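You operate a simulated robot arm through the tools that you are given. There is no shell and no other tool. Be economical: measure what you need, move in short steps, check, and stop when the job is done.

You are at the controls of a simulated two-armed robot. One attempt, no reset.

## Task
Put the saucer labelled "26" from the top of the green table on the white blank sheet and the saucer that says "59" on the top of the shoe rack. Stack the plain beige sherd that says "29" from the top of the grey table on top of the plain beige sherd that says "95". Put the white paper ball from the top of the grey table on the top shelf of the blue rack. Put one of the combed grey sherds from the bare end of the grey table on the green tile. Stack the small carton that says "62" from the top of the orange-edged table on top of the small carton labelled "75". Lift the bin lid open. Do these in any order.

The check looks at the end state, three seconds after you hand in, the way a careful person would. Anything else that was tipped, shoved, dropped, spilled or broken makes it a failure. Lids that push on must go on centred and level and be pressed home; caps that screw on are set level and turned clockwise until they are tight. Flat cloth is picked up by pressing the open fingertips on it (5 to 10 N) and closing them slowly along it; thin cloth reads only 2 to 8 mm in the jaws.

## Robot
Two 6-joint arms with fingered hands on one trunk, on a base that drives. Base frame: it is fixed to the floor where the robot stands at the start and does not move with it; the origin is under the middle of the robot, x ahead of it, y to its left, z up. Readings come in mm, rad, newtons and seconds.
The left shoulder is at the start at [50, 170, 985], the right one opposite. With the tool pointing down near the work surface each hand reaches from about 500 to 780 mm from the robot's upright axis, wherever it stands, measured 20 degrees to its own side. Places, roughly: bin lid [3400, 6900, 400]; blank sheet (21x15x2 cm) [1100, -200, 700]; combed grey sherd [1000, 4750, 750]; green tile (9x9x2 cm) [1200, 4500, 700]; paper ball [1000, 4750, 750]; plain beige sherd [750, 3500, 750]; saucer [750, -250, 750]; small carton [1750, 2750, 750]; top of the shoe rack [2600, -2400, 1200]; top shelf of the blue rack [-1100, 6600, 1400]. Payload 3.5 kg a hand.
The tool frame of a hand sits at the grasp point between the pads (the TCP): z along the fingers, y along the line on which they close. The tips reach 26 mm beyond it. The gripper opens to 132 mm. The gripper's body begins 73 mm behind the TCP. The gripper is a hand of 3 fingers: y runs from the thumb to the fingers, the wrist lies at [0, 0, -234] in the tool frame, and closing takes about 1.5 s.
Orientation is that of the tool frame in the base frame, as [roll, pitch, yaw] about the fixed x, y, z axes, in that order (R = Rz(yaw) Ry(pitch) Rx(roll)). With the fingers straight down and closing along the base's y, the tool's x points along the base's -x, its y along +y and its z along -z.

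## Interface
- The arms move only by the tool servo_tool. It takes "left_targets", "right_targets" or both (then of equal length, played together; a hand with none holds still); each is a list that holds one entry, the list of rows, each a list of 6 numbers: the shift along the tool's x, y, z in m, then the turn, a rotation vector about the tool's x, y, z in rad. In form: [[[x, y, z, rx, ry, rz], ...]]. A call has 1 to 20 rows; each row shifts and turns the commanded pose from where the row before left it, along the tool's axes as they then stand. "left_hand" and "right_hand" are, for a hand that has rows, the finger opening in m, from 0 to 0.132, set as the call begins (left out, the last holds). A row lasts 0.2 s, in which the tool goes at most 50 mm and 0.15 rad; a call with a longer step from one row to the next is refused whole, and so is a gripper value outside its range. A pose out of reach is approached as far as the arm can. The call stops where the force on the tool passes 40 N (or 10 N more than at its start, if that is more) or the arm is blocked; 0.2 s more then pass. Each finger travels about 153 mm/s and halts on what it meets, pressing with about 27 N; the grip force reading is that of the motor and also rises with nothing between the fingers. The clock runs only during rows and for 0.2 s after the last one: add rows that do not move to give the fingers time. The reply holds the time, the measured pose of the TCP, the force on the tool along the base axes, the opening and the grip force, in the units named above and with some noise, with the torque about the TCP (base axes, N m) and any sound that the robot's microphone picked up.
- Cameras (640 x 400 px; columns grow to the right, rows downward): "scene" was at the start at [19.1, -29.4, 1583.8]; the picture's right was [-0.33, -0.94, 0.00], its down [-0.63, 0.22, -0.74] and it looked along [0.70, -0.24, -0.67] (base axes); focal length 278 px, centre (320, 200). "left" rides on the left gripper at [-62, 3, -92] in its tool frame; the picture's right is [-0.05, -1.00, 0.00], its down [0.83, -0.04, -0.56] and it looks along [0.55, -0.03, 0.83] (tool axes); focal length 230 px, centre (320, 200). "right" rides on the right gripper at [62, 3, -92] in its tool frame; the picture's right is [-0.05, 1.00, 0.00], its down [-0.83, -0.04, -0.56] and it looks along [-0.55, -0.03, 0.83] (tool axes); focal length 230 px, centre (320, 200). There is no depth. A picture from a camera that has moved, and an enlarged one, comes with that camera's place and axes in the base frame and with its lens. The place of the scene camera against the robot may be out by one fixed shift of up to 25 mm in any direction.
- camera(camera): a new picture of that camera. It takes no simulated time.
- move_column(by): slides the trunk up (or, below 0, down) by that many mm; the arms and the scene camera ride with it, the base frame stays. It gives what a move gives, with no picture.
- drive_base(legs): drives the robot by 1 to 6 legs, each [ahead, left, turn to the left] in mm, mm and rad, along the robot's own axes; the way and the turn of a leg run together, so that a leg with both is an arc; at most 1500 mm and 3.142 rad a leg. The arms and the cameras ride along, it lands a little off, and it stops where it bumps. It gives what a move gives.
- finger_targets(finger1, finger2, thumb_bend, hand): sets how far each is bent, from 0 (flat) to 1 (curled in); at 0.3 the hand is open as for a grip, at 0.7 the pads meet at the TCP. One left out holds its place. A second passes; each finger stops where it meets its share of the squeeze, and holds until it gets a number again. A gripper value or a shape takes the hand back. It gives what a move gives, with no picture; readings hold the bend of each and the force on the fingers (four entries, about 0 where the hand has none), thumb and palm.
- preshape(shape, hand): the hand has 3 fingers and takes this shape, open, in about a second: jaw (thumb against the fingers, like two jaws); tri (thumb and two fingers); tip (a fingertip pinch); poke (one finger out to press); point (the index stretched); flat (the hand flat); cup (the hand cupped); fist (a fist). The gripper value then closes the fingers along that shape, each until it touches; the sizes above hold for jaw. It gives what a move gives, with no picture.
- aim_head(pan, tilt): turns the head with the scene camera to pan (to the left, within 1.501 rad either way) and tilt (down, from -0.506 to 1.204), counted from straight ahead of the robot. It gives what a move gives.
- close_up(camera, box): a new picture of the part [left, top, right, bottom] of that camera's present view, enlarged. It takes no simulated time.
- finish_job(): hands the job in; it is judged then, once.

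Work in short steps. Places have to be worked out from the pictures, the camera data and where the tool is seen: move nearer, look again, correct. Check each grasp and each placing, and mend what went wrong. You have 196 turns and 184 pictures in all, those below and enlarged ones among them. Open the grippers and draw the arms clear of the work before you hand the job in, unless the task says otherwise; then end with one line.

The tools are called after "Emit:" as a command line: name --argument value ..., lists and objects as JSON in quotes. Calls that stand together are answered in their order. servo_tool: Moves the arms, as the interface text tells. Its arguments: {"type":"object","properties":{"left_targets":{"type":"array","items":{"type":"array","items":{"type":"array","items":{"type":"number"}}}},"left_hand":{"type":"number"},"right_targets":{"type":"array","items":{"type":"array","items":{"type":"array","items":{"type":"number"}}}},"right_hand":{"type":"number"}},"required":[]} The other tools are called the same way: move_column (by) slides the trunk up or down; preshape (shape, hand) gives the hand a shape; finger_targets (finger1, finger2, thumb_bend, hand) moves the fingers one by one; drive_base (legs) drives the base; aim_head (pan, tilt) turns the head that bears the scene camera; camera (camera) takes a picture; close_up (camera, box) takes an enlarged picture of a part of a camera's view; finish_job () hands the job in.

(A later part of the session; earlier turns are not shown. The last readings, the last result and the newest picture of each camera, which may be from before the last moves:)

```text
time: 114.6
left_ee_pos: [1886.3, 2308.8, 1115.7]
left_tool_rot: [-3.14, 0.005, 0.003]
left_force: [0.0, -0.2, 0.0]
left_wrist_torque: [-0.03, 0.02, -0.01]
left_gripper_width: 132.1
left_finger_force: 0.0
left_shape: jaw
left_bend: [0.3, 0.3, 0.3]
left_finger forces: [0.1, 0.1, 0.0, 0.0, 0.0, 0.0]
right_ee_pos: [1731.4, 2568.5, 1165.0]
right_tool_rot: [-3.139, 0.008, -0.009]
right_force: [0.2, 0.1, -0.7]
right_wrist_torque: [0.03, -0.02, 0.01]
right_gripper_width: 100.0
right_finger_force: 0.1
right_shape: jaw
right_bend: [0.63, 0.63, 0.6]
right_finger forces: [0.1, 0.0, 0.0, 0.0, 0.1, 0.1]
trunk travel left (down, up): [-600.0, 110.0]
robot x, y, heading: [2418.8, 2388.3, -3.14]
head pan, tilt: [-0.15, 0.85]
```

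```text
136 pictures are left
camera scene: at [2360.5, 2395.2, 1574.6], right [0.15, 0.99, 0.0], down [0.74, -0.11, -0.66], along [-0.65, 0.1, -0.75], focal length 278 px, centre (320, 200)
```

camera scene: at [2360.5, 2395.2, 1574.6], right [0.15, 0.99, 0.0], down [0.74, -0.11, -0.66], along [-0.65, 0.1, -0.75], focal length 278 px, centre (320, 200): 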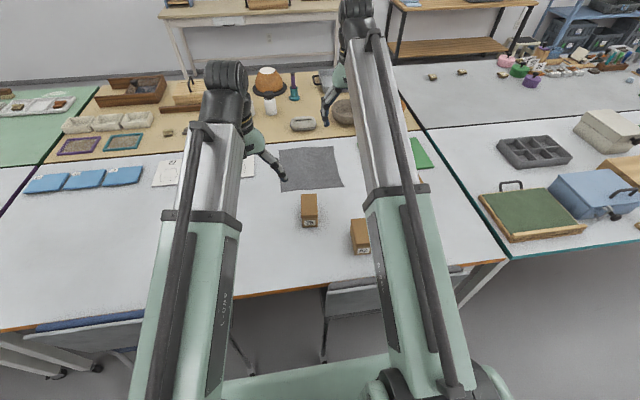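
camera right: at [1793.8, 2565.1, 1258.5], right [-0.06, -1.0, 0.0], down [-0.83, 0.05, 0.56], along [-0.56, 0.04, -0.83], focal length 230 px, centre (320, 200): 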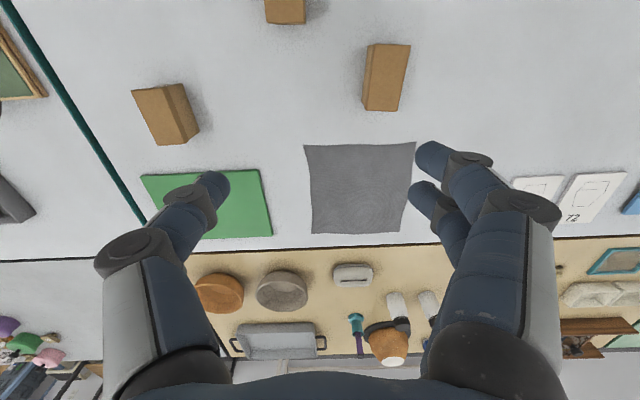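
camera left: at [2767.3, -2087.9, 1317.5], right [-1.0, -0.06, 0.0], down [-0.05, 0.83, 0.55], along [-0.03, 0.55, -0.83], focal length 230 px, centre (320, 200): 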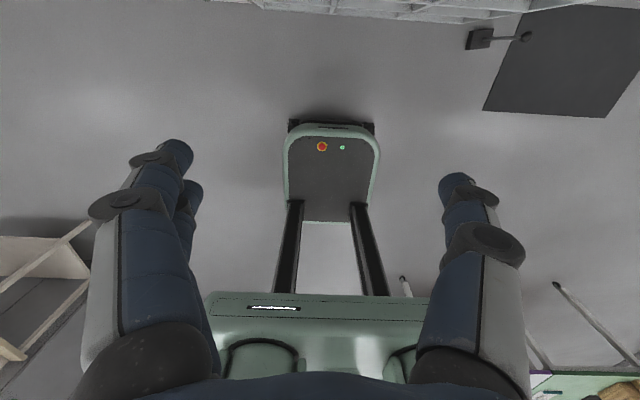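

I move the right hand over carton "62" (about [1850, 2610]) and down to z 950 for a closer look.

Emit:
servo_tool --right_targets '[[[0.02, -0.007, 0.036, 0, 0, 0], [0.02, -0.007, 0.036, 0, 0, 0], [0.02, -0.007, 0.036, 0, 0, 0], [0.02, -0.007, 0.036, 0, 0, 0], [0.02, -0.007, 0.036, 0, 0, 0], [0.02, -0.007, 0.036, 0, 0, 0], [0, 0, 0, 0, 0, 0]]]'

Emit:
camera --camera "right"

```text
time: 116.2
left_ee_pos: [1885.0, 2307.2, 1116.3]
left_tool_rot: [-3.139, 0.006, 0.003]
left_force: [0.0, -0.2, -0.3]
left_wrist_torque: [-0.01, 0.01, 0.03]
left_gripper_width: 131.8
left_finger_force: 0.0
left_shape: jaw
left_bend: [0.3, 0.3, 0.3]
left_finger forces: [0.0, 0.0, 0.1, 0.0, 0.0, 0.1]
right_ee_pos: [1849.0, 2610.7, 948.6]
right_tool_rot: [-3.139, 0.006, -0.006]
right_force: [-0.1, -0.5, -0.1]
right_wrist_torque: [0.01, 0.01, 0.02]
right_gripper_width: 99.9
right_finger_force: 0.0
right_shape: jaw
right_bend: [0.63, 0.63, 0.6]
right_finger forces: [0.0, 0.0, 0.0, 0.0, 0.0, 0.0]
trunk travel left (down, up): [-600.0, 110.0]
robot x, y, heading: [2416.9, 2386.8, -3.141]
head pan, tilt: [-0.15, 0.85]
```

```text
135 pictures are left
camera right: at [1912.2, 2606.9, 1041.4], right [-0.06, -1.0, 0.0], down [-0.83, 0.05, 0.56], along [-0.56, 0.04, -0.83], focal length 230 px, centre (320, 200)
```

right: 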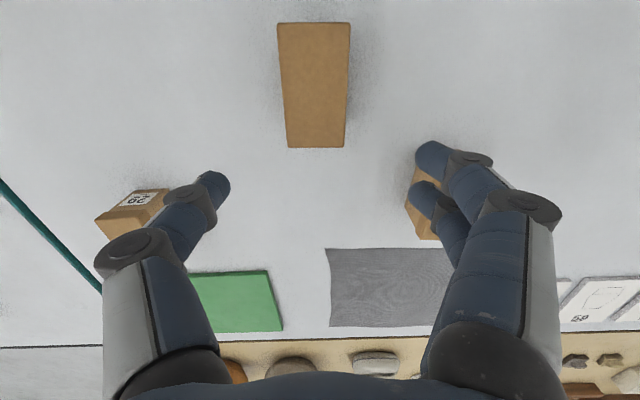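

The carton's centre is about [1873, 2615] and it is turned slightly (-0.06 rad). I centre, align and go down to z 870 to check.

Emit:
servo_tool --right_targets '[[[0.024, -0.005, 0, 0, 0, 0.06], [0, 0, 0.03, 0, 0, 0], [0, 0, 0.03, 0, 0, 0], [0, 0, 0.02, 0, 0, 0], [0, 0, 0, 0, 0, 0]]]' --right_hand 0.115

Emit:
camera --camera "right"

```text
time: 117.4
left_ee_pos: [1886.8, 2307.0, 1116.2]
left_tool_rot: [-3.14, 0.007, 0.001]
left_force: [0.7, 0.3, -1.0]
left_wrist_torque: [-0.01, -0.01, 0.03]
left_gripper_width: 131.9
left_finger_force: 0.1
left_shape: jaw
left_bend: [0.3, 0.3, 0.3]
left_finger forces: [0.0, 0.0, 0.1, 0.0, 0.1, 0.0]
right_ee_pos: [1871.3, 2615.9, 868.2]
right_tool_rot: [-3.14, 0.008, -0.069]
right_force: [0.8, 0.1, 1.4]
right_wrist_torque: [-0.03, -0.02, 0.01]
right_gripper_width: 114.8
right_finger_force: 0.1
right_shape: jaw
right_bend: [0.52, 0.52, 0.48]
right_finger forces: [0.1, 0.0, 0.0, 0.1, 0.1, 0.1]
trunk travel left (down, up): [-600.0, 110.0]
robot x, y, heading: [2414.6, 2389.0, -3.141]
head pan, tilt: [-0.15, 0.85]
```

```text
134 pictures are left
camera right: at [1933.8, 2608.8, 960.9], right [-0.12, -0.99, 0.0], down [-0.82, 0.1, 0.56], along [-0.56, 0.07, -0.83], focal length 230 px, centre (320, 200)
```

right: 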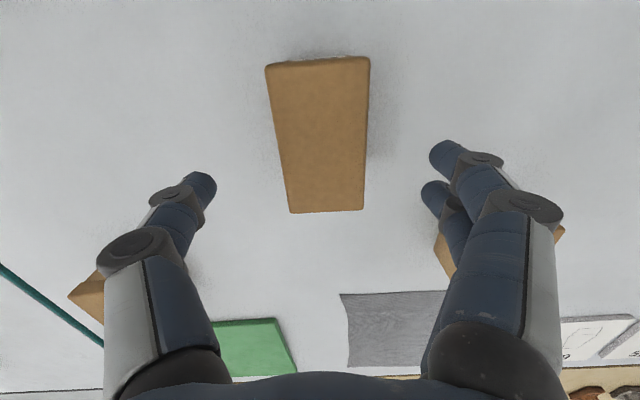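

Centred and aligned; the carton is about 103 x 58 x 75 mm. I lower to z 775 and close.

Emit:
servo_tool --right_targets '[[[0, 0, 0.03, 0, 0, 0], [0, 0, 0.03, 0, 0, 0], [0, 0, 0.02, 0, 0, 0], [0, 0, 0.013, 0, 0, 0], [0, 0, 0, 0, 0, 0]]]'

Emit:
servo_tool --right_targets '[[[0, 0, 0, 0, 0, 0], [0, 0, 0, 0, 0, 0], [0, 0, 0, 0, 0, 0], [0, 0, 0, 0, 0, 0], [0, 0, 0, 0, 0, 0], [0, 0, 0, 0, 0, 0], [0, 0, 0, 0, 0, 0]]]' --right_hand 0.03

Emit:
camera --camera "right"

```text
time: 118.6
left_ee_pos: [1885.7, 2308.4, 1114.1]
left_tool_rot: [-3.138, 0.008, 0.001]
left_force: [0.0, 0.6, 0.1]
left_wrist_torque: [0.04, -0.01, 0.0]
left_gripper_width: 131.7
left_finger_force: 0.1
left_shape: jaw
left_bend: [0.3, 0.3, 0.3]
left_finger forces: [0.1, 0.1, 0.0, 0.0, 0.1, 0.1]
right_ee_pos: [1871.4, 2616.0, 774.8]
right_tool_rot: [-3.141, 0.007, -0.066]
right_force: [0.4, 0.5, -0.2]
right_wrist_torque: [-0.01, -0.01, 0.0]
right_gripper_width: 114.9
right_finger_force: 0.2
right_shape: jaw
right_bend: [0.52, 0.52, 0.48]
right_finger forces: [0.1, 0.1, 0.0, 0.0, 0.0, 0.0]
trunk travel left (down, up): [-600.0, 110.0]
robot x, y, heading: [2415.2, 2385.4, -3.144]
head pan, tilt: [-0.15, 0.85]
```

```text
time: 120.2
left_ee_pos: [1886.4, 2306.9, 1115.0]
left_tool_rot: [-3.141, 0.008, 0.003]
left_force: [0.1, 0.5, 0.4]
left_wrist_torque: [0.0, 0.01, -0.03]
left_gripper_width: 131.8
left_finger_force: 0.0
left_shape: jaw
left_bend: [0.3, 0.3, 0.3]
left_finger forces: [0.0, 0.0, 0.0, 0.1, 0.0, 0.0]
right_ee_pos: [1873.7, 2614.7, 775.4]
right_tool_rot: [-3.141, 0.007, -0.068]
right_force: [0.1, -0.1, -0.8]
right_wrist_torque: [0.0, 0.01, -0.01]
right_gripper_width: 49.5
right_finger_force: 26.5
right_shape: jaw
right_bend: [0.73, 0.73, 0.7]
right_finger forces: [12.1, 12.3, 0.0, 0.1, 24.5, 0.0]
trunk travel left (down, up): [-600.0, 110.0]
robot x, y, heading: [2417.1, 2386.2, -3.14]
head pan, tilt: [-0.15, 0.85]
```

```text
133 pictures are left
camera right: at [1935.1, 2609.0, 868.5], right [-0.12, -0.99, 0.0], down [-0.82, 0.1, 0.56], along [-0.56, 0.07, -0.83], focal length 230 px, centre (320, 200)
```

right: 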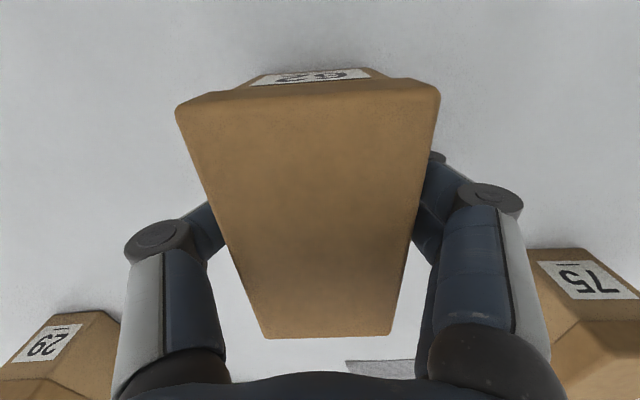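

The grip holds the carton's body. I lift 160 mm and take a picture to fix carton "75" before moving over it.

Emit:
servo_tool --right_targets '[[[0, 0, -0.03, 0, 0, 0], [0, 0, -0.04, 0, 0, 0], [0, 0, -0.04, 0, 0, 0], [0, 0, -0.05, 0, 0, 0], [0, 0, 0, 0, 0, 0]]]'

Emit:
camera --camera "right"

Emit:
close_up --camera "scene" --box '[270, 160, 400, 260]'

```text
time: 121.4
left_ee_pos: [1886.5, 2307.9, 1115.1]
left_tool_rot: [-3.14, 0.007, 0.003]
left_force: [-0.4, -0.2, -0.5]
left_wrist_torque: [-0.02, 0.02, -0.05]
left_gripper_width: 131.9
left_finger_force: 0.0
left_shape: jaw
left_bend: [0.3, 0.3, 0.3]
left_finger forces: [0.1, 0.0, 0.0, 0.1, 0.1, 0.0]
right_ee_pos: [1873.1, 2615.4, 934.1]
right_tool_rot: [-3.139, 0.007, -0.069]
right_force: [0.2, 0.0, -3.1]
right_wrist_torque: [-0.01, -0.01, 0.01]
right_gripper_width: 49.4
right_finger_force: 26.8
right_shape: jaw
right_bend: [0.73, 0.73, 0.7]
right_finger forces: [12.2, 12.4, 0.0, 0.0, 24.5, 0.0]
trunk travel left (down, up): [-600.0, 110.0]
robot x, y, heading: [2415.4, 2385.3, -3.141]
head pan, tilt: [-0.15, 0.85]
```

```text
132 pictures are left
camera right: at [1935.0, 2608.2, 1027.8], right [-0.12, -0.99, 0.0], down [-0.82, 0.1, 0.56], along [-0.56, 0.07, -0.83], focal length 230 px, centre (320, 200)
```

right: 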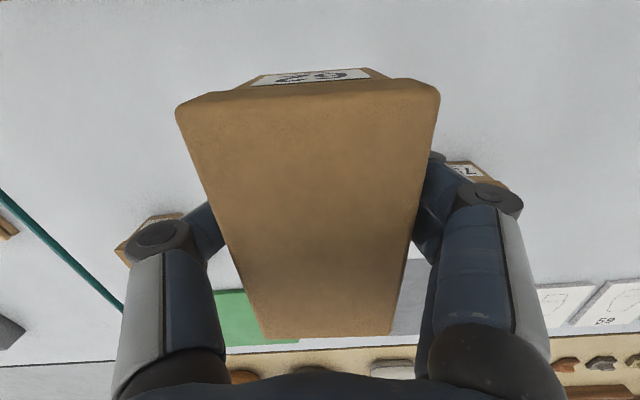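

```text
4.00 times, centred on (335, 210) of scene
camera zoom: at [2360.1, 2395.4, 1574.5], right [0.15, 0.99, 0.0], down [0.74, -0.11, -0.66], along [-0.65, 0.1, -0.75], focal length 1111 px, centre (260, 160)
```

zoom: 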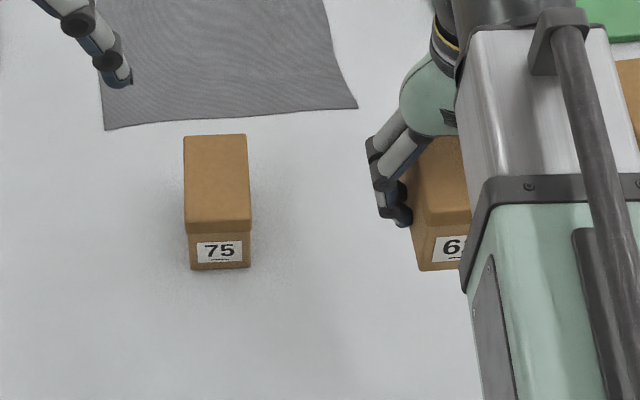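

I need a better fix on "75". I shift the left hand 110 mm further out so that its camera looks down on it.

Emit:
servo_tool --left_targets '[[[-0.04, 0, 0.02, 0, 0, 0], [-0.04, 0, 0.02, 0, 0, 0], [-0.04, 0, 0.02, 0, 0, 0], [0, 0, 0, 0, 0, 0]]]'

Emit:
camera --camera "left"

```text
time: 122.4
left_ee_pos: [1763.2, 2306.9, 1056.2]
left_tool_rot: [-3.141, 0.007, 0.002]
left_force: [0.1, -0.2, -0.9]
left_wrist_torque: [0.01, -0.04, -0.01]
left_gripper_width: 131.9
left_finger_force: 0.0
left_shape: jaw
left_bend: [0.3, 0.3, 0.3]
left_finger forces: [0.0, 0.0, 0.1, 0.1, 0.0, 0.1]
right_ee_pos: [1872.2, 2615.1, 933.9]
right_tool_rot: [-3.14, 0.007, -0.069]
right_force: [0.1, -0.2, -2.2]
right_wrist_torque: [-0.03, -0.01, -0.01]
right_gripper_width: 49.7
right_finger_force: 26.8
right_shape: jaw
right_bend: [0.73, 0.73, 0.7]
right_finger forces: [12.3, 12.4, 0.0, 0.0, 24.5, 0.1]
trunk travel left (down, up): [-600.0, 110.0]
robot x, y, heading: [2418.5, 2385.5, -3.138]
head pan, tilt: [-0.15, 0.85]
```

```text
130 pictures are left
camera left: at [1703.2, 2302.9, 1149.7], right [-0.05, 1.0, 0.0], down [0.83, 0.04, 0.55], along [0.55, 0.03, -0.84], focal length 230 px, centre (320, 200)
```

left: 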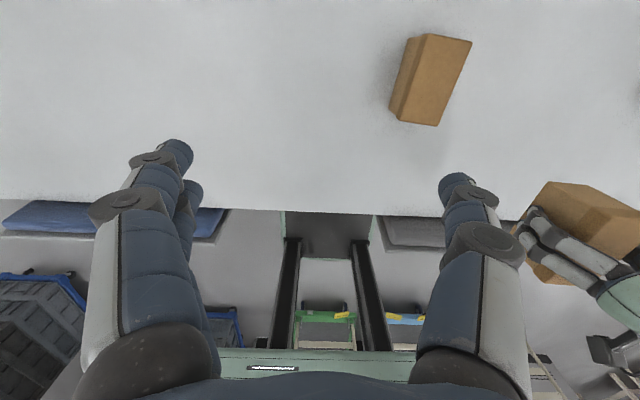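

I zoom in on it for its corners.

Emit:
close_up --camera "left" --box '[370, 20, 490, 140]'

```text
3.33 times, centred on (430, 80) of left
camera zoom: at [1703.2, 2302.9, 1149.7], right [-0.05, 1.0, 0.0], down [0.83, 0.04, 0.55], along [0.55, 0.03, -0.84], focal length 767 px, centre (-47, 600)
```

zoom: 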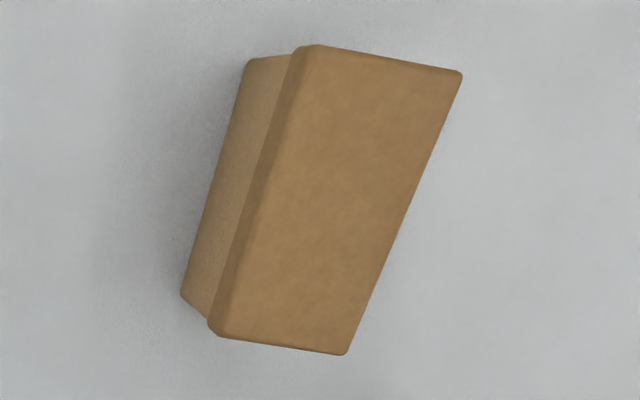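

"75" is centred at [1736, 2454] with the same slight turn. I draw the left hand away and carry "62" over it at the same height.

Emit:
servo_tool --left_targets '[[[0.04, 0.03, 0, 0, 0, 0], [0.04, 0.03, 0, 0, 0, 0], [0.04, 0.03, 0, 0, 0, 0], [0, 0, 0, 0, 0, 0], [0, 0, 0, 0, 0, 0], [0, 0, 0, 0, 0, 0], [0, 0, 0, 0, 0, 0]]]' --right_targets '[[[0, 0, 0, 0, 0, 0], [-0.025, 0.034, 0, 0, 0, 0], [-0.025, 0.034, 0, 0, 0, 0], [-0.025, 0.034, 0, 0, 0, 0], [-0.025, 0.034, 0, 0, 0, 0], [-0.025, 0.0338, 0, 0, 0, 0], [0, 0, 0, 0, 0, 0]]]'

Emit:
close_up --camera "scene" --box '[250, 140, 380, 240]'

Emit:
camera --camera "left"

```text
time: 124.0
left_ee_pos: [1887.3, 2220.6, 1053.6]
left_tool_rot: [-3.142, 0.008, 0.002]
left_force: [-0.8, 0.4, 0.5]
left_wrist_torque: [0.0, -0.01, -0.04]
left_gripper_width: 131.8
left_finger_force: 0.0
left_shape: jaw
left_bend: [0.3, 0.3, 0.3]
left_finger forces: [0.0, 0.0, 0.0, 0.0, 0.1, 0.1]
right_ee_pos: [1735.8, 2454.3, 934.1]
right_tool_rot: [-3.14, 0.007, -0.067]
right_force: [-0.2, 0.3, -2.7]
right_wrist_torque: [0.02, -0.01, 0.01]
right_gripper_width: 49.7
right_finger_force: 26.9
right_shape: jaw
right_bend: [0.73, 0.73, 0.7]
right_finger forces: [12.3, 12.3, 0.0, 0.0, 24.7, 0.0]
trunk travel left (down, up): [-600.0, 110.0]
robot x, y, heading: [2416.0, 2388.4, -3.139]
head pan, tilt: [-0.15, 0.85]
```

```text
4.00 times, centred on (315, 190) of scene
camera zoom: at [2360.3, 2395.4, 1574.5], right [0.15, 0.99, 0.0], down [0.74, -0.11, -0.66], along [-0.65, 0.1, -0.75], focal length 1111 px, centre (340, 240)
```

zoom: 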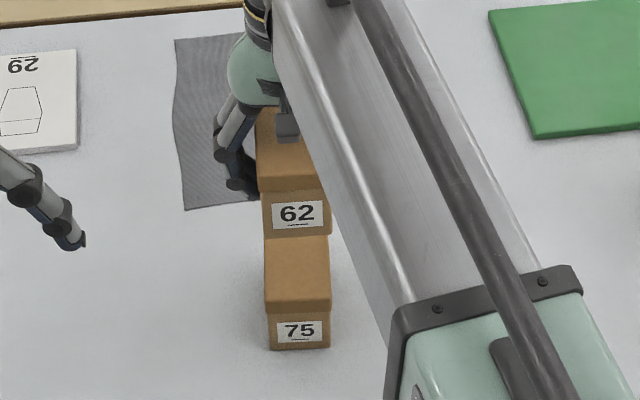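

```text
127 pictures are left
camera left: at [1826.4, 2216.0, 1147.4], right [-0.05, 1.0, 0.0], down [0.83, 0.04, 0.55], along [0.55, 0.03, -0.84], focal length 230 px, centre (320, 200)
```

left: 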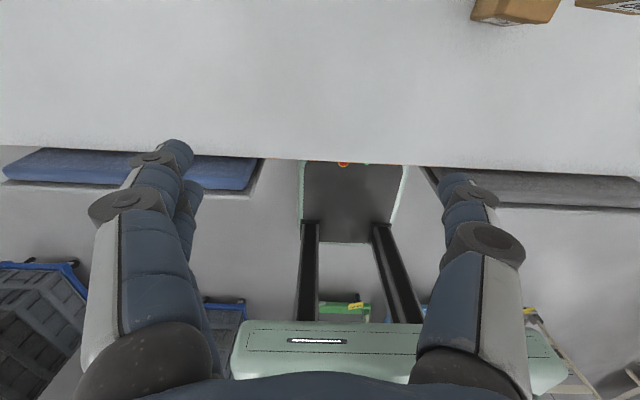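

It is aligned laterally. I lower to z 858, then feel for contact (expected near 850).

Emit:
servo_tool --right_targets '[[[0, 0, 0.03, 0, 0, 0], [0, 0, 0.025, 0, 0, 0], [0, 0, 0.015, 0, 0, 0], [0, 0, 0.006, 0, 0, 0], [0, 0, 0, 0, 0, 0]]]'

Emit:
close_up --camera "scene" --box '[270, 150, 370, 230]'

```text
time: 125.2
left_ee_pos: [1886.3, 2221.2, 1053.3]
left_tool_rot: [-3.14, 0.006, 0.003]
left_force: [0.0, 0.4, -0.4]
left_wrist_torque: [0.01, 0.04, 0.01]
left_gripper_width: 131.9
left_finger_force: 0.0
left_shape: jaw
left_bend: [0.3, 0.3, 0.3]
left_finger forces: [0.1, 0.1, 0.0, 0.0, 0.1, 0.1]
right_ee_pos: [1735.0, 2455.4, 859.8]
right_tool_rot: [-3.141, 0.005, -0.068]
right_force: [-0.3, 0.6, -3.5]
right_wrist_torque: [0.02, -0.02, -0.03]
right_gripper_width: 49.4
right_finger_force: 26.6
right_shape: jaw
right_bend: [0.73, 0.73, 0.7]
right_finger forces: [12.2, 12.3, 0.0, 0.0, 24.7, 0.0]
trunk travel left (down, up): [-600.0, 110.0]
robot x, y, heading: [2417.7, 2386.8, -3.14]
head pan, tilt: [-0.15, 0.85]
```

```text
5.00 times, centred on (320, 190) of scene
camera zoom: at [2360.1, 2395.2, 1574.5], right [0.15, 0.99, 0.0], down [0.74, -0.11, -0.66], along [-0.65, 0.1, -0.75], focal length 1388 px, centre (320, 250)
```

zoom: 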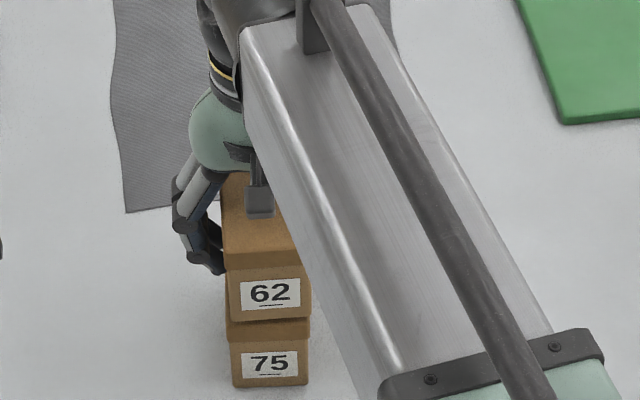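

Nicely in line. I lower in 2 mm steps.

Emit:
servo_tool --right_targets '[[[0, 0, 0.002, 0, 0, 0], [0, 0, 0.002, 0, 0, 0], [0, 0, 0.002, 0, 0, 0], [0, 0, 0, 0, 0, 0]]]'

Emit:
servo_tool --right_targets '[[[0, 0, 0.0015, 0, 0, 0], [0, 0, 0.0015, 0, 0, 0], [0, 0, 0, 0, 0, 0]]]'

```text
time: 126.2
left_ee_pos: [1887.3, 2219.0, 1053.9]
left_tool_rot: [-3.14, 0.007, 0.002]
left_force: [-0.9, -0.9, 0.1]
left_wrist_torque: [0.0, 0.02, 0.04]
left_gripper_width: 132.1
left_finger_force: 0.0
left_shape: jaw
left_bend: [0.3, 0.3, 0.3]
left_finger forces: [0.0, 0.0, 0.0, 0.1, 0.0, 0.0]
right_ee_pos: [1734.9, 2453.4, 853.1]
right_tool_rot: [-3.139, 0.007, -0.068]
right_force: [-0.7, 0.8, -2.6]
right_wrist_torque: [0.02, -0.02, -0.02]
right_gripper_width: 49.5
right_finger_force: 27.6
right_shape: jaw
right_bend: [0.73, 0.73, 0.7]
right_finger forces: [12.3, 12.3, 0.0, 0.0, 24.7, 0.0]
trunk travel left (down, up): [-600.0, 110.0]
robot x, y, heading: [2415.2, 2386.7, -3.139]
head pan, tilt: [-0.15, 0.85]
```

```text
time: 127.0
left_ee_pos: [1887.3, 2219.2, 1053.7]
left_tool_rot: [-3.139, 0.008, 0.002]
left_force: [0.2, 0.6, 0.5]
left_wrist_torque: [-0.01, 0.04, 0.04]
left_gripper_width: 132.1
left_finger_force: 0.1
left_shape: jaw
left_bend: [0.3, 0.3, 0.3]
left_finger forces: [0.0, 0.1, 0.1, 0.0, 0.0, 0.0]
right_ee_pos: [1735.0, 2454.1, 850.1]
right_tool_rot: [-3.14, 0.009, -0.067]
right_force: [0.8, 0.2, -3.6]
right_wrist_torque: [0.0, -0.01, 0.0]
right_gripper_width: 49.5
right_finger_force: 27.3
right_shape: jaw
right_bend: [0.73, 0.73, 0.7]
right_finger forces: [12.3, 12.3, 0.0, 0.0, 24.7, 0.1]
trunk travel left (down, up): [-600.0, 110.0]
robot x, y, heading: [2414.2, 2384.7, -3.138]
head pan, tilt: [-0.15, 0.85]
```

Emit:
servo_tool --right_targets '[[[0, 0, 0.0015, 0, 0, 0], [0, 0, 0.0015, 0, 0, 0], [0, 0, 0, 0, 0, 0]]]'

Emit:
servo_tool --right_targets '[[[0, 0, 0.001, 0, 0, 0], [0, 0, 0.001, 0, 0, 0], [0, 0, 0, 0, 0, 0]]]'

```text
time: 127.8
left_ee_pos: [1888.3, 2219.2, 1055.5]
left_tool_rot: [-3.14, 0.007, 0.004]
left_force: [-0.5, -0.2, 0.2]
left_wrist_torque: [0.02, -0.05, 0.05]
left_gripper_width: 131.8
left_finger_force: 0.1
left_shape: jaw
left_bend: [0.3, 0.3, 0.3]
left_finger forces: [0.1, 0.0, 0.0, 0.1, 0.0, 0.1]
right_ee_pos: [1737.1, 2453.2, 849.6]
right_tool_rot: [-3.141, 0.01, -0.068]
right_force: [-2.4, -1.1, 13.0]
right_wrist_torque: [-0.04, 0.05, -0.05]
right_gripper_width: 49.5
right_finger_force: 26.4
right_shape: jaw
right_bend: [0.73, 0.73, 0.7]
right_finger forces: [14.1, 13.9, 0.1, 0.1, 26.9, 0.0]
trunk travel left (down, up): [-600.0, 110.0]
robot x, y, heading: [2419.4, 2384.9, -3.145]
head pan, tilt: [-0.15, 0.85]
```

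```text
time: 128.6
left_ee_pos: [1887.2, 2220.1, 1054.7]
left_tool_rot: [-3.139, 0.009, 0.003]
left_force: [-0.3, 0.0, -0.1]
left_wrist_torque: [-0.01, -0.04, 0.01]
left_gripper_width: 132.0
left_finger_force: 0.1
left_shape: jaw
left_bend: [0.3, 0.3, 0.3]
left_finger forces: [0.1, 0.1, 0.1, 0.0, 0.0, 0.0]
right_ee_pos: [1736.6, 2454.5, 848.1]
right_tool_rot: [-3.139, 0.011, -0.068]
right_force: [-6.6, -0.3, 25.0]
right_wrist_torque: [-0.09, 0.11, 0.01]
right_gripper_width: 50.0
right_finger_force: 26.7
right_shape: jaw
right_bend: [0.74, 0.74, 0.7]
right_finger forces: [15.3, 15.3, 0.0, 0.0, 29.7, 0.0]
trunk travel left (down, up): [-600.0, 110.0]
robot x, y, heading: [2419.7, 2383.4, -3.138]
head pan, tilt: [-0.15, 0.85]
```

In contact. I ease off 2 mm, open moderately and rise straight up.

Emit:
servo_tool --right_targets '[[[0, 0, -0.002, 0, 0, 0], [0, 0, 0, 0, 0, 0]]]'

Emit:
servo_tool --right_targets '[[[0, 0, 0, 0, 0, 0], [0, 0, 0, 0, 0, 0], [0, 0, 0, 0, 0, 0], [0, 0, 0, 0, 0, 0], [0, 0, -0.02, 0, 0, 0], [0, 0, -0.03, 0, 0, 0], [0, 0, -0.04, 0, 0, 0], [0, 0, -0.04, 0, 0, 0]]]' --right_hand 0.1

Emit:
camera --camera "right"

Emit:
close_up --camera "scene" --box '[270, 150, 370, 230]'

```text
time: 129.2
left_ee_pos: [1887.1, 2218.4, 1055.9]
left_tool_rot: [-3.14, 0.008, 0.003]
left_force: [0.0, 0.6, -0.3]
left_wrist_torque: [0.0, 0.04, -0.01]
left_gripper_width: 131.7
left_finger_force: 0.0
left_shape: jaw
left_bend: [0.3, 0.3, 0.3]
left_finger forces: [0.0, 0.0, 0.1, 0.1, 0.0, 0.1]
right_ee_pos: [1737.0, 2453.9, 848.2]
right_tool_rot: [-3.139, 0.01, -0.068]
right_force: [-6.8, -0.3, 21.7]
right_wrist_torque: [-0.07, 0.11, -0.02]
right_gripper_width: 50.1
right_finger_force: 26.9
right_shape: jaw
right_bend: [0.74, 0.74, 0.7]
right_finger forces: [15.3, 15.3, 0.0, 0.0, 29.3, 0.0]
trunk travel left (down, up): [-600.0, 110.0]
robot x, y, heading: [2418.9, 2388.2, -3.142]
head pan, tilt: [-0.15, 0.85]
```

```text
time: 131.0
left_ee_pos: [1888.2, 2219.0, 1053.8]
left_tool_rot: [-3.139, 0.007, 0.0]
left_force: [0.1, 0.4, 0.1]
left_wrist_torque: [0.0, -0.04, -0.02]
left_gripper_width: 131.8
left_finger_force: 0.0
left_shape: jaw
left_bend: [0.3, 0.3, 0.3]
left_finger forces: [0.0, 0.0, 0.0, 0.1, 0.1, 0.0]
right_ee_pos: [1739.5, 2454.8, 979.8]
right_tool_rot: [-3.139, 0.007, -0.069]
right_force: [0.3, 0.2, 0.7]
right_wrist_torque: [0.02, 0.02, 0.0]
right_gripper_width: 99.5
right_finger_force: 0.0
right_shape: jaw
right_bend: [0.63, 0.63, 0.6]
right_finger forces: [0.0, 0.1, 0.0, 0.1, 0.0, 0.0]
trunk travel left (down, up): [-600.0, 110.0]
robot x, y, heading: [2416.6, 2383.8, -3.141]
head pan, tilt: [-0.15, 0.85]
```

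```text
125 pictures are left
camera right: at [1802.2, 2448.4, 1073.2], right [-0.12, -0.99, 0.0], down [-0.82, 0.1, 0.56], along [-0.56, 0.07, -0.83], focal length 230 px, centre (320, 200)
```

right: 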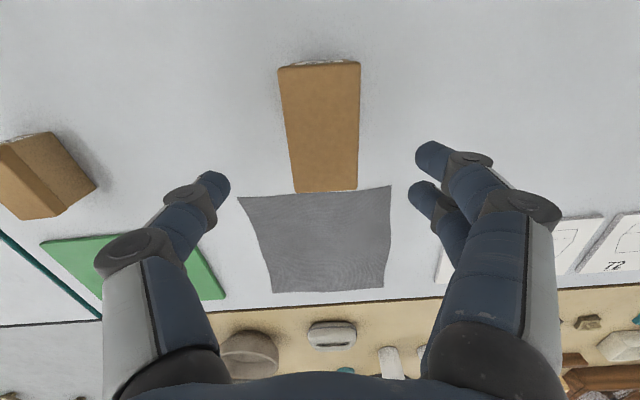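

```text
5.00 times, centred on (320, 190) of scene
camera zoom: at [2360.6, 2395.2, 1574.5], right [0.15, 0.99, 0.0], down [0.74, -0.11, -0.66], along [-0.65, 0.1, -0.75], focal length 1388 px, centre (320, 250)
```

zoom: 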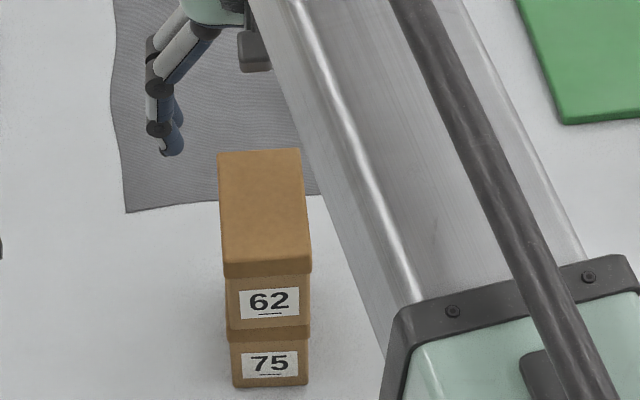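

"62" sits squarely on "75". Next I back out, turn to +y and go on along the corridor toward the bin, looking at the room on the way.

Emit:
drive_base --legs '[[-280, 0, 0], [0, 0, -1.571]]'

Emit:
aim_head --pan 0.0 --tilt 0.4

Emit:
camera --camera "scene"

```text
time: 136.8
left_ee_pos: [2535.7, 2917.2, 1054.0]
left_tool_rot: [-3.14, 0.006, -1.575]
left_force: [0.1, -0.2, -0.9]
left_wrist_torque: [0.0, 0.0, 0.01]
left_gripper_width: 132.0
left_finger_force: 0.1
left_shape: jaw
left_bend: [0.3, 0.3, 0.3]
left_finger forces: [0.0, 0.0, 0.0, 0.1, 0.1, 0.0]
right_ee_pos: [2772.6, 3063.7, 979.7]
right_tool_rot: [-3.14, 0.008, -1.644]
right_force: [0.4, 0.4, -0.7]
right_wrist_torque: [0.02, -0.01, 0.03]
right_gripper_width: 99.6
right_finger_force: 0.0
right_shape: jaw
right_bend: [0.63, 0.63, 0.6]
right_finger forces: [0.0, 0.0, 0.0, 0.0, 0.1, 0.0]
trunk travel left (down, up): [-600.0, 110.0]
robot x, y, heading: [2699.1, 2386.0, 1.571]
head pan, tilt: [-0.15, 0.85]
```

```text
time: 137.7
left_ee_pos: [2535.0, 2918.1, 1053.6]
left_tool_rot: [-3.14, 0.007, -1.574]
left_force: [-0.1, 0.4, -0.5]
left_wrist_torque: [0.02, -0.02, -0.01]
left_gripper_width: 132.0
left_finger_force: 0.0
left_shape: jaw
left_bend: [0.3, 0.3, 0.3]
left_finger forces: [0.1, 0.0, 0.0, 0.1, 0.0, 0.0]
right_ee_pos: [2772.7, 3064.2, 979.7]
right_tool_rot: [-3.14, 0.006, -1.643]
right_force: [-0.2, -0.2, 0.7]
right_wrist_torque: [0.02, -0.05, -0.02]
right_gripper_width: 99.7
right_finger_force: 0.0
right_shape: jaw
right_bend: [0.63, 0.63, 0.6]
right_finger forces: [0.1, 0.1, 0.0, 0.1, 0.1, 0.0]
trunk travel left (down, up): [-600.0, 110.0]
robot x, y, heading: [2699.1, 2383.1, 1.565]
head pan, tilt: [0.0, 0.4]
```

```text
123 pictures are left
camera scene: at [2678.5, 2437.2, 1613.5], right [1.0, 0.0, 0.0], down [0.0, -0.39, -0.92], along [0.0, 0.92, -0.39], focal length 278 px, centre (320, 200)
```

scene: 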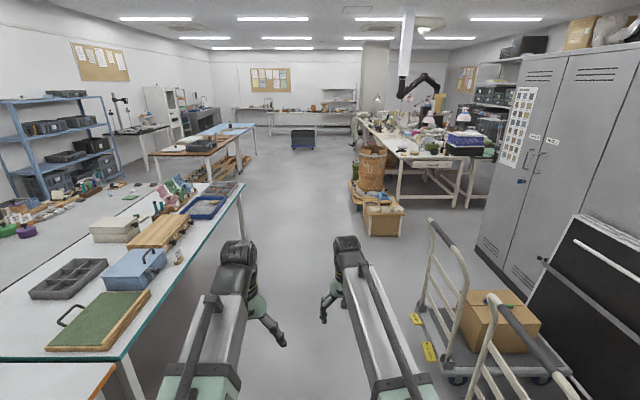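

I zoom in at the place of the bin and on the left side of the room.

Emit:
close_up --camera "scene" --box '[280, 100, 420, 240]'

Emit:
close_up --camera "scene" --box '[0, 80, 260, 260]'

```text
2.86 times, centred on (350, 170) of scene
camera zoom: at [2678.5, 2437.2, 1613.5], right [1.0, 0.0, 0.0], down [0.0, -0.39, -0.92], along [0.0, 0.92, -0.39], focal length 793 px, centre (234, 286)
```

zoom: 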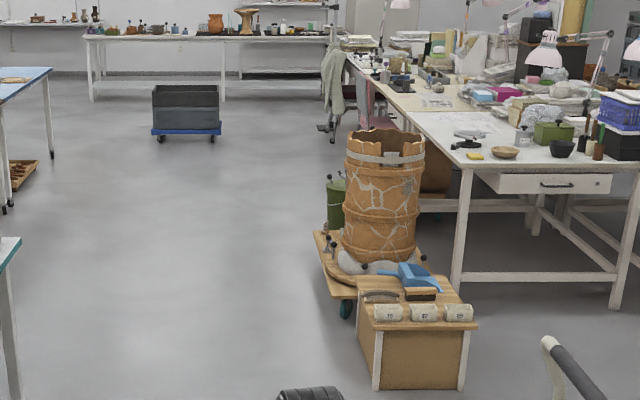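

```text
2.22 times, centred on (130, 170) of scene
camera zoom: at [2678.5, 2437.2, 1613.5], right [1.0, 0.0, 0.0], down [0.0, -0.39, -0.92], along [0.0, 0.92, -0.39], focal length 617 px, centre (742, 267)
```

zoom: 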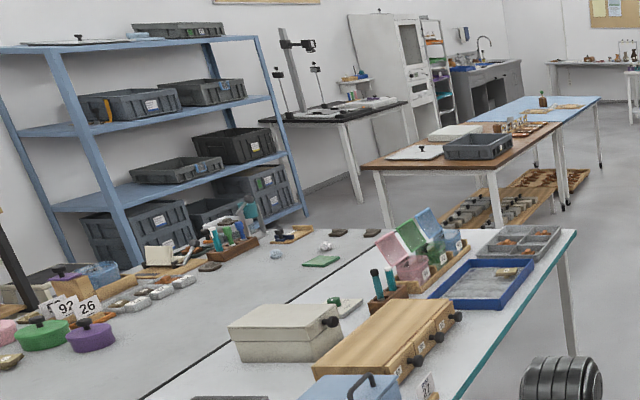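

Green tile, paper balls and dark sherds show at the far end of the grey table near [1100, 4560]; the gap at y about 5400 is wide enough to reach it from the north end. I raise the trunk and drive there.

Emit:
move_column --by 110

Emit:
drive_base --legs '[[1450, 50, 0], [1450, 50, 0], [0, 0, 1.571]]'

Emit:
camera --camera "scene"

```text
time: 139.1
left_ee_pos: [2535.9, 2917.5, 1164.8]
left_tool_rot: [-3.14, 0.007, -1.574]
left_force: [0.3, 1.0, -0.7]
left_wrist_torque: [-0.06, 0.0, -0.02]
left_gripper_width: 131.7
left_finger_force: 0.0
left_shape: jaw
left_bend: [0.3, 0.3, 0.3]
left_finger forces: [0.1, 0.1, 0.0, 0.1, 0.0, 0.0]
right_ee_pos: [2772.9, 3064.4, 1089.4]
right_tool_rot: [-3.14, 0.007, -1.644]
right_force: [0.7, 0.6, 0.2]
right_wrist_torque: [0.01, 0.01, 0.04]
right_gripper_width: 99.7
right_finger_force: 0.1
right_shape: jaw
right_bend: [0.63, 0.63, 0.6]
right_finger forces: [0.0, 0.1, 0.1, 0.1, 0.1, 0.0]
trunk travel left (down, up): [-710.0, 0.0]
robot x, y, heading: [2698.0, 2389.0, 1.571]
head pan, tilt: [0.0, 0.4]
```

```text
time: 157.1
left_ee_pos: [2063.7, 5151.0, 1163.5]
left_tool_rot: [-3.141, 0.006, 0.015]
left_force: [0.4, -0.4, -1.1]
left_wrist_torque: [0.0, -0.02, 0.04]
left_gripper_width: 131.9
left_finger_force: 0.0
left_shape: jaw
left_bend: [0.3, 0.3, 0.3]
left_finger forces: [0.0, 0.0, 0.0, 0.0, 0.1, 0.0]
right_ee_pos: [1912.1, 5382.9, 1089.0]
right_tool_rot: [-3.141, 0.005, -0.057]
right_force: [1.0, -0.6, 0.2]
right_wrist_torque: [0.01, 0.01, 0.03]
right_gripper_width: 99.5
right_finger_force: 0.1
right_shape: jaw
right_bend: [0.63, 0.63, 0.6]
right_finger forces: [0.0, 0.0, 0.0, 0.0, 0.1, 0.0]
trunk travel left (down, up): [-710.0, 0.0]
robot x, y, heading: [2590.8, 5323.0, -3.123]
head pan, tilt: [0.0, 0.4]
```

```text
120 pictures are left
camera scene: at [2518.4, 5319.3, 1723.6], right [-0.02, 1.0, 0.0], down [0.39, 0.01, -0.92], along [-0.92, -0.01, -0.39], focal length 278 px, centre (320, 200)
```

scene: 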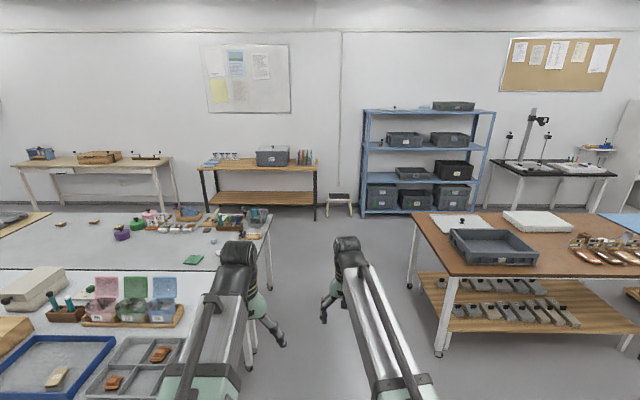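

Clear view of the gap and the west side. I zoom in on the grey table's objects.

Emit:
close_up --camera "scene" --box '[40, 190, 290, 280]'

Emit:
close_up --camera "scene" --box '[170, 195, 280, 275]'

Emit:
close_up --camera "scene" --box '[350, 90, 510, 220]'

```text
2.56 times, centred on (165, 235) of scene
camera zoom: at [2518.4, 5319.3, 1723.6], right [-0.02, 1.0, 0.0], down [0.39, 0.01, -0.92], along [-0.92, -0.01, -0.39], focal length 711 px, centre (717, 110)
```

zoom: 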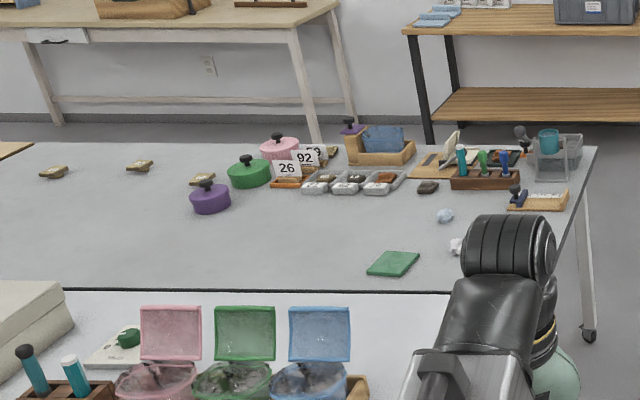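

```text
5.00 times, centred on (225, 235) of scene
camera zoom: at [2518.4, 5319.3, 1723.6], right [-0.02, 1.0, 0.0], down [0.39, 0.01, -0.92], along [-0.92, -0.01, -0.39], focal length 1388 px, centre (795, 25)
```

zoom: 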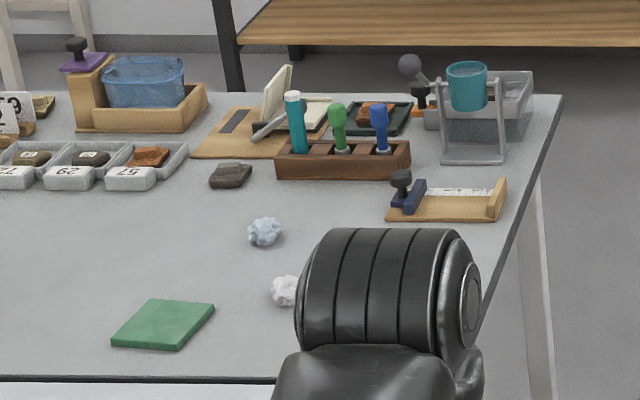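

```text
3.08 times, centred on (430, 155) of scene
camera zoom: at [2518.4, 5319.3, 1723.6], right [-0.02, 1.0, 0.0], down [0.39, 0.01, -0.92], along [-0.92, -0.01, -0.39], focal length 854 px, centre (-18, 338)
```

zoom: 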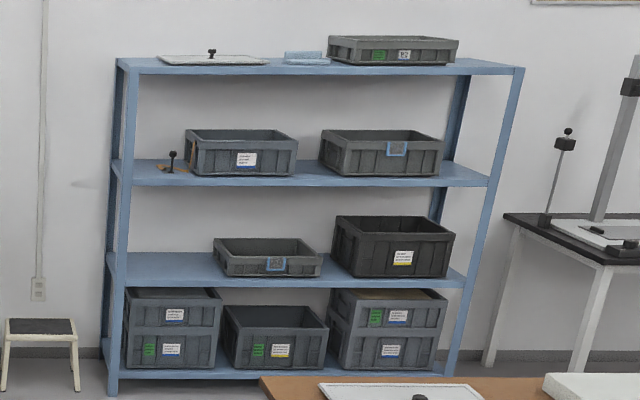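

White ball at about [1084, 4676], green tile at about [1141, 4547]. I drive into the gap to x 1100 and turn to face the table's end.

Emit:
drive_base --legs '[[1400, -60, 0], [90, 0, 0], [0, 0, 1.553]]'

Emit:
aim_head --pan 0.0 --tilt 0.8

Emit:
camera --camera "scene"

Emit:
camera --camera "right"

```text
time: 168.6
left_ee_pos: [1290.6, 4838.7, 1164.5]
left_tool_rot: [-3.141, 0.008, 1.598]
left_force: [0.6, 0.3, -0.5]
left_wrist_torque: [-0.03, -0.02, -0.04]
left_gripper_width: 131.8
left_finger_force: 0.0
left_shape: jaw
left_bend: [0.3, 0.3, 0.3]
left_finger forces: [0.0, 0.1, 0.0, 0.0, 0.1, 0.0]
right_ee_pos: [1058.6, 4683.7, 1089.5]
right_tool_rot: [-3.14, 0.007, 1.528]
right_force: [0.3, -1.2, -1.2]
right_wrist_torque: [0.01, 0.03, 0.02]
right_gripper_width: 99.8
right_finger_force: 0.0
right_shape: jaw
right_bend: [0.63, 0.63, 0.6]
right_finger forces: [0.0, 0.0, 0.1, 0.0, 0.1, 0.1]
trunk travel left (down, up): [-710.0, 0.0]
robot x, y, heading: [1111.8, 5364.0, -1.545]
head pan, tilt: [0.0, 0.4]
```

```text
time: 169.4
left_ee_pos: [1289.2, 4837.6, 1164.8]
left_tool_rot: [-3.14, 0.008, 1.599]
left_force: [-0.2, 0.0, -0.7]
left_wrist_torque: [-0.01, -0.02, 0.01]
left_gripper_width: 132.0
left_finger_force: 0.0
left_shape: jaw
left_bend: [0.3, 0.3, 0.3]
left_finger forces: [0.0, 0.0, 0.1, 0.0, 0.1, 0.1]
right_ee_pos: [1056.9, 4684.2, 1089.8]
right_tool_rot: [-3.141, 0.005, 1.527]
right_force: [0.6, -0.2, -0.4]
right_wrist_torque: [0.0, 0.01, -0.02]
right_gripper_width: 99.8
right_finger_force: 0.0
right_shape: jaw
right_bend: [0.63, 0.63, 0.6]
right_finger forces: [0.1, 0.0, 0.0, 0.0, 0.1, 0.0]
trunk travel left (down, up): [-710.0, 0.0]
robot x, y, heading: [1112.2, 5363.3, -1.546]
head pan, tilt: [0.0, 0.799]
```

```text
116 pictures are left
camera scene: at [1092.3, 5321.2, 1688.6], right [-1.0, -0.03, 0.0], down [-0.02, 0.72, -0.7], along [0.02, -0.7, -0.72], focal length 278 px, centre (320, 200)
```

scene: 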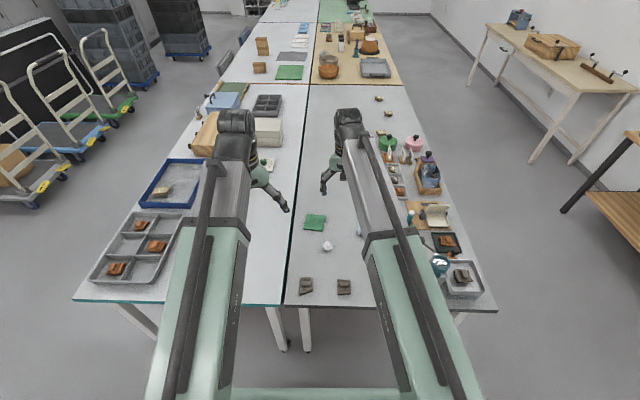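

```text
115 pictures are left
camera right: at [1064.9, 4746.8, 1182.7], right [1.0, -0.1, 0.0], down [-0.08, -0.82, 0.56], along [-0.06, -0.56, -0.83], focal length 230 px, centre (320, 200)
```

right: 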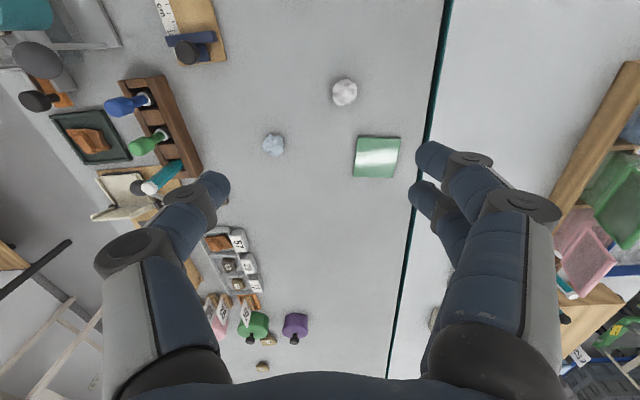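

Two dark sherds lie at the bare end near [1157, 4843] and [1020, 4843]; tile near [1160, 4545], white ball near [1098, 4675]. I shift left 140 mm so that all lie on the right hand's side, and lower the trunk.

Emit:
drive_base --legs '[[0, 140, -0.025]]'

Emit:
move_column --by -110

Emit:
servo_tool --right_targets '[[[0.04, 0, 0, 0, 0, 0], [0.04, 0, 0, 0, 0, 0], [0.04, 0, 0, 0, 0, 0], [0.02, 0, 0, 0, 0, 0], [0, 0, 0, 0, 0, 0]]]'

Emit:
camera --camera "right"

```text
time: 170.7
left_ee_pos: [1416.8, 4835.3, 1163.7]
left_tool_rot: [-3.139, 0.008, 1.573]
left_force: [0.0, 0.6, 0.6]
left_wrist_torque: [0.01, 0.04, -0.02]
left_gripper_width: 131.9
left_finger_force: 0.1
left_shape: jaw
left_bend: [0.3, 0.3, 0.3]
left_finger forces: [0.0, 0.1, 0.0, 0.0, 0.0, 0.1]
right_ee_pos: [1181.1, 4687.2, 1088.7]
right_tool_rot: [-3.139, 0.007, 1.502]
right_force: [0.3, 0.7, -0.6]
right_wrist_torque: [0.0, 0.05, 0.0]
right_gripper_width: 99.8
right_finger_force: 0.1
right_shape: jaw
right_bend: [0.63, 0.63, 0.6]
right_finger forces: [0.0, 0.0, 0.1, 0.0, 0.0, 0.1]
trunk travel left (down, up): [-710.0, 0.0]
robot x, y, heading: [1247.7, 5365.0, -1.568]
head pan, tilt: [0.0, 0.799]
```

```text
time: 172.2
left_ee_pos: [1414.9, 4835.8, 1055.7]
left_tool_rot: [-3.141, 0.006, 1.574]
left_force: [0.6, 0.6, 0.4]
left_wrist_torque: [-0.02, 0.0, 0.01]
left_gripper_width: 131.9
left_finger_force: 0.2
left_shape: jaw
left_bend: [0.3, 0.3, 0.3]
left_finger forces: [0.0, 0.0, 0.0, 0.0, 0.0, 0.1]
right_ee_pos: [1179.1, 4688.6, 979.7]
right_tool_rot: [-3.139, 0.007, 1.503]
right_force: [-0.7, 0.5, -0.7]
right_wrist_torque: [-0.01, 0.02, 0.0]
right_gripper_width: 99.9
right_finger_force: 0.1
right_shape: jaw
right_bend: [0.63, 0.63, 0.6]
right_finger forces: [0.0, 0.1, 0.0, 0.1, 0.0, 0.0]
trunk travel left (down, up): [-600.0, 110.0]
robot x, y, heading: [1251.9, 5367.0, -1.568]
head pan, tilt: [0.0, 0.799]
```

```text
time: 173.4
left_ee_pos: [1414.7, 4835.3, 1056.1]
left_tool_rot: [-3.141, 0.009, 1.574]
left_force: [0.0, 0.4, 0.7]
left_wrist_torque: [-0.03, 0.01, -0.01]
left_gripper_width: 131.7
left_finger_force: 0.0
left_shape: jaw
left_bend: [0.3, 0.3, 0.3]
left_finger forces: [0.0, 0.1, 0.1, 0.0, 0.1, 0.0]
right_ee_pos: [1189.7, 4825.7, 978.5]
right_tool_rot: [-3.141, 0.007, 1.502]
right_force: [-0.1, -0.2, -0.1]
right_wrist_torque: [-0.01, -0.03, 0.03]
right_gripper_width: 99.5
right_finger_force: 0.0
right_shape: jaw
right_bend: [0.63, 0.63, 0.6]
right_finger forces: [0.0, 0.0, 0.1, 0.1, 0.0, 0.1]
trunk travel left (down, up): [-600.0, 110.0]
robot x, y, heading: [1252.3, 5364.8, -1.569]
head pan, tilt: [0.0, 0.799]
```

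```text
114 pictures are left
camera right: at [1197.6, 4889.3, 1071.2], right [0.99, -0.12, 0.0], down [-0.1, -0.82, 0.56], along [-0.07, -0.56, -0.83], focal length 230 px, centre (320, 200)
```

right: 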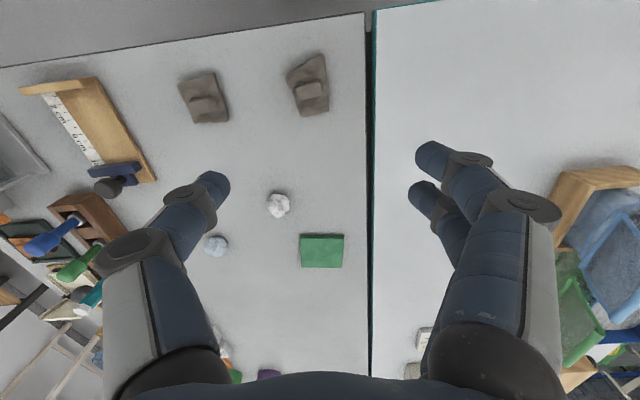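

I zoom in on the nearer sherd.

Emit:
close_up --camera "right" --box '[260, 40, 360, 130]'

Emit:
close_up --camera "scene" --box '[340, 230, 420, 310]'

```text
4.44 times, centred on (310, 85) of right
camera zoom: at [1197.6, 4889.3, 1071.2], right [0.99, -0.12, 0.0], down [-0.1, -0.82, 0.56], along [-0.07, -0.56, -0.83], focal length 1022 px, centre (364, 711)
```

zoom: 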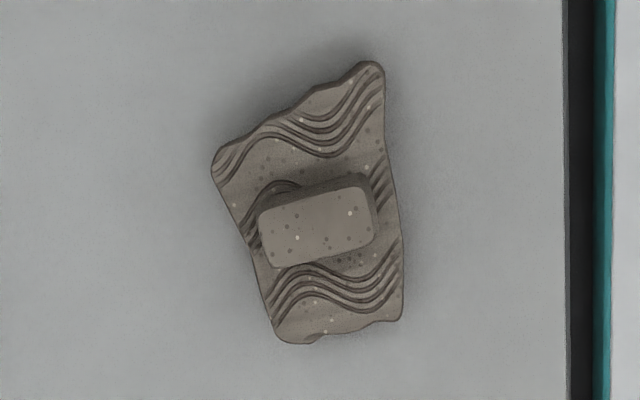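

```text
5.00 times, centred on (380, 270) of scene
camera zoom: at [1229.9, 5323.2, 1578.5], right [-1.0, 0.0, 0.0], down [0.0, 0.72, -0.7], along [0.0, -0.7, -0.72], focal length 1388 px, centre (20, -150)
```

zoom: 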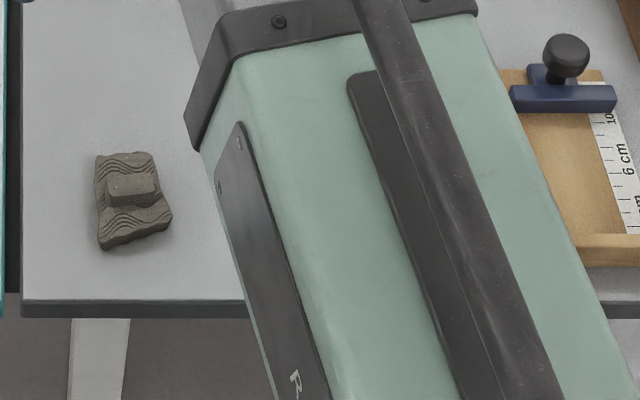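

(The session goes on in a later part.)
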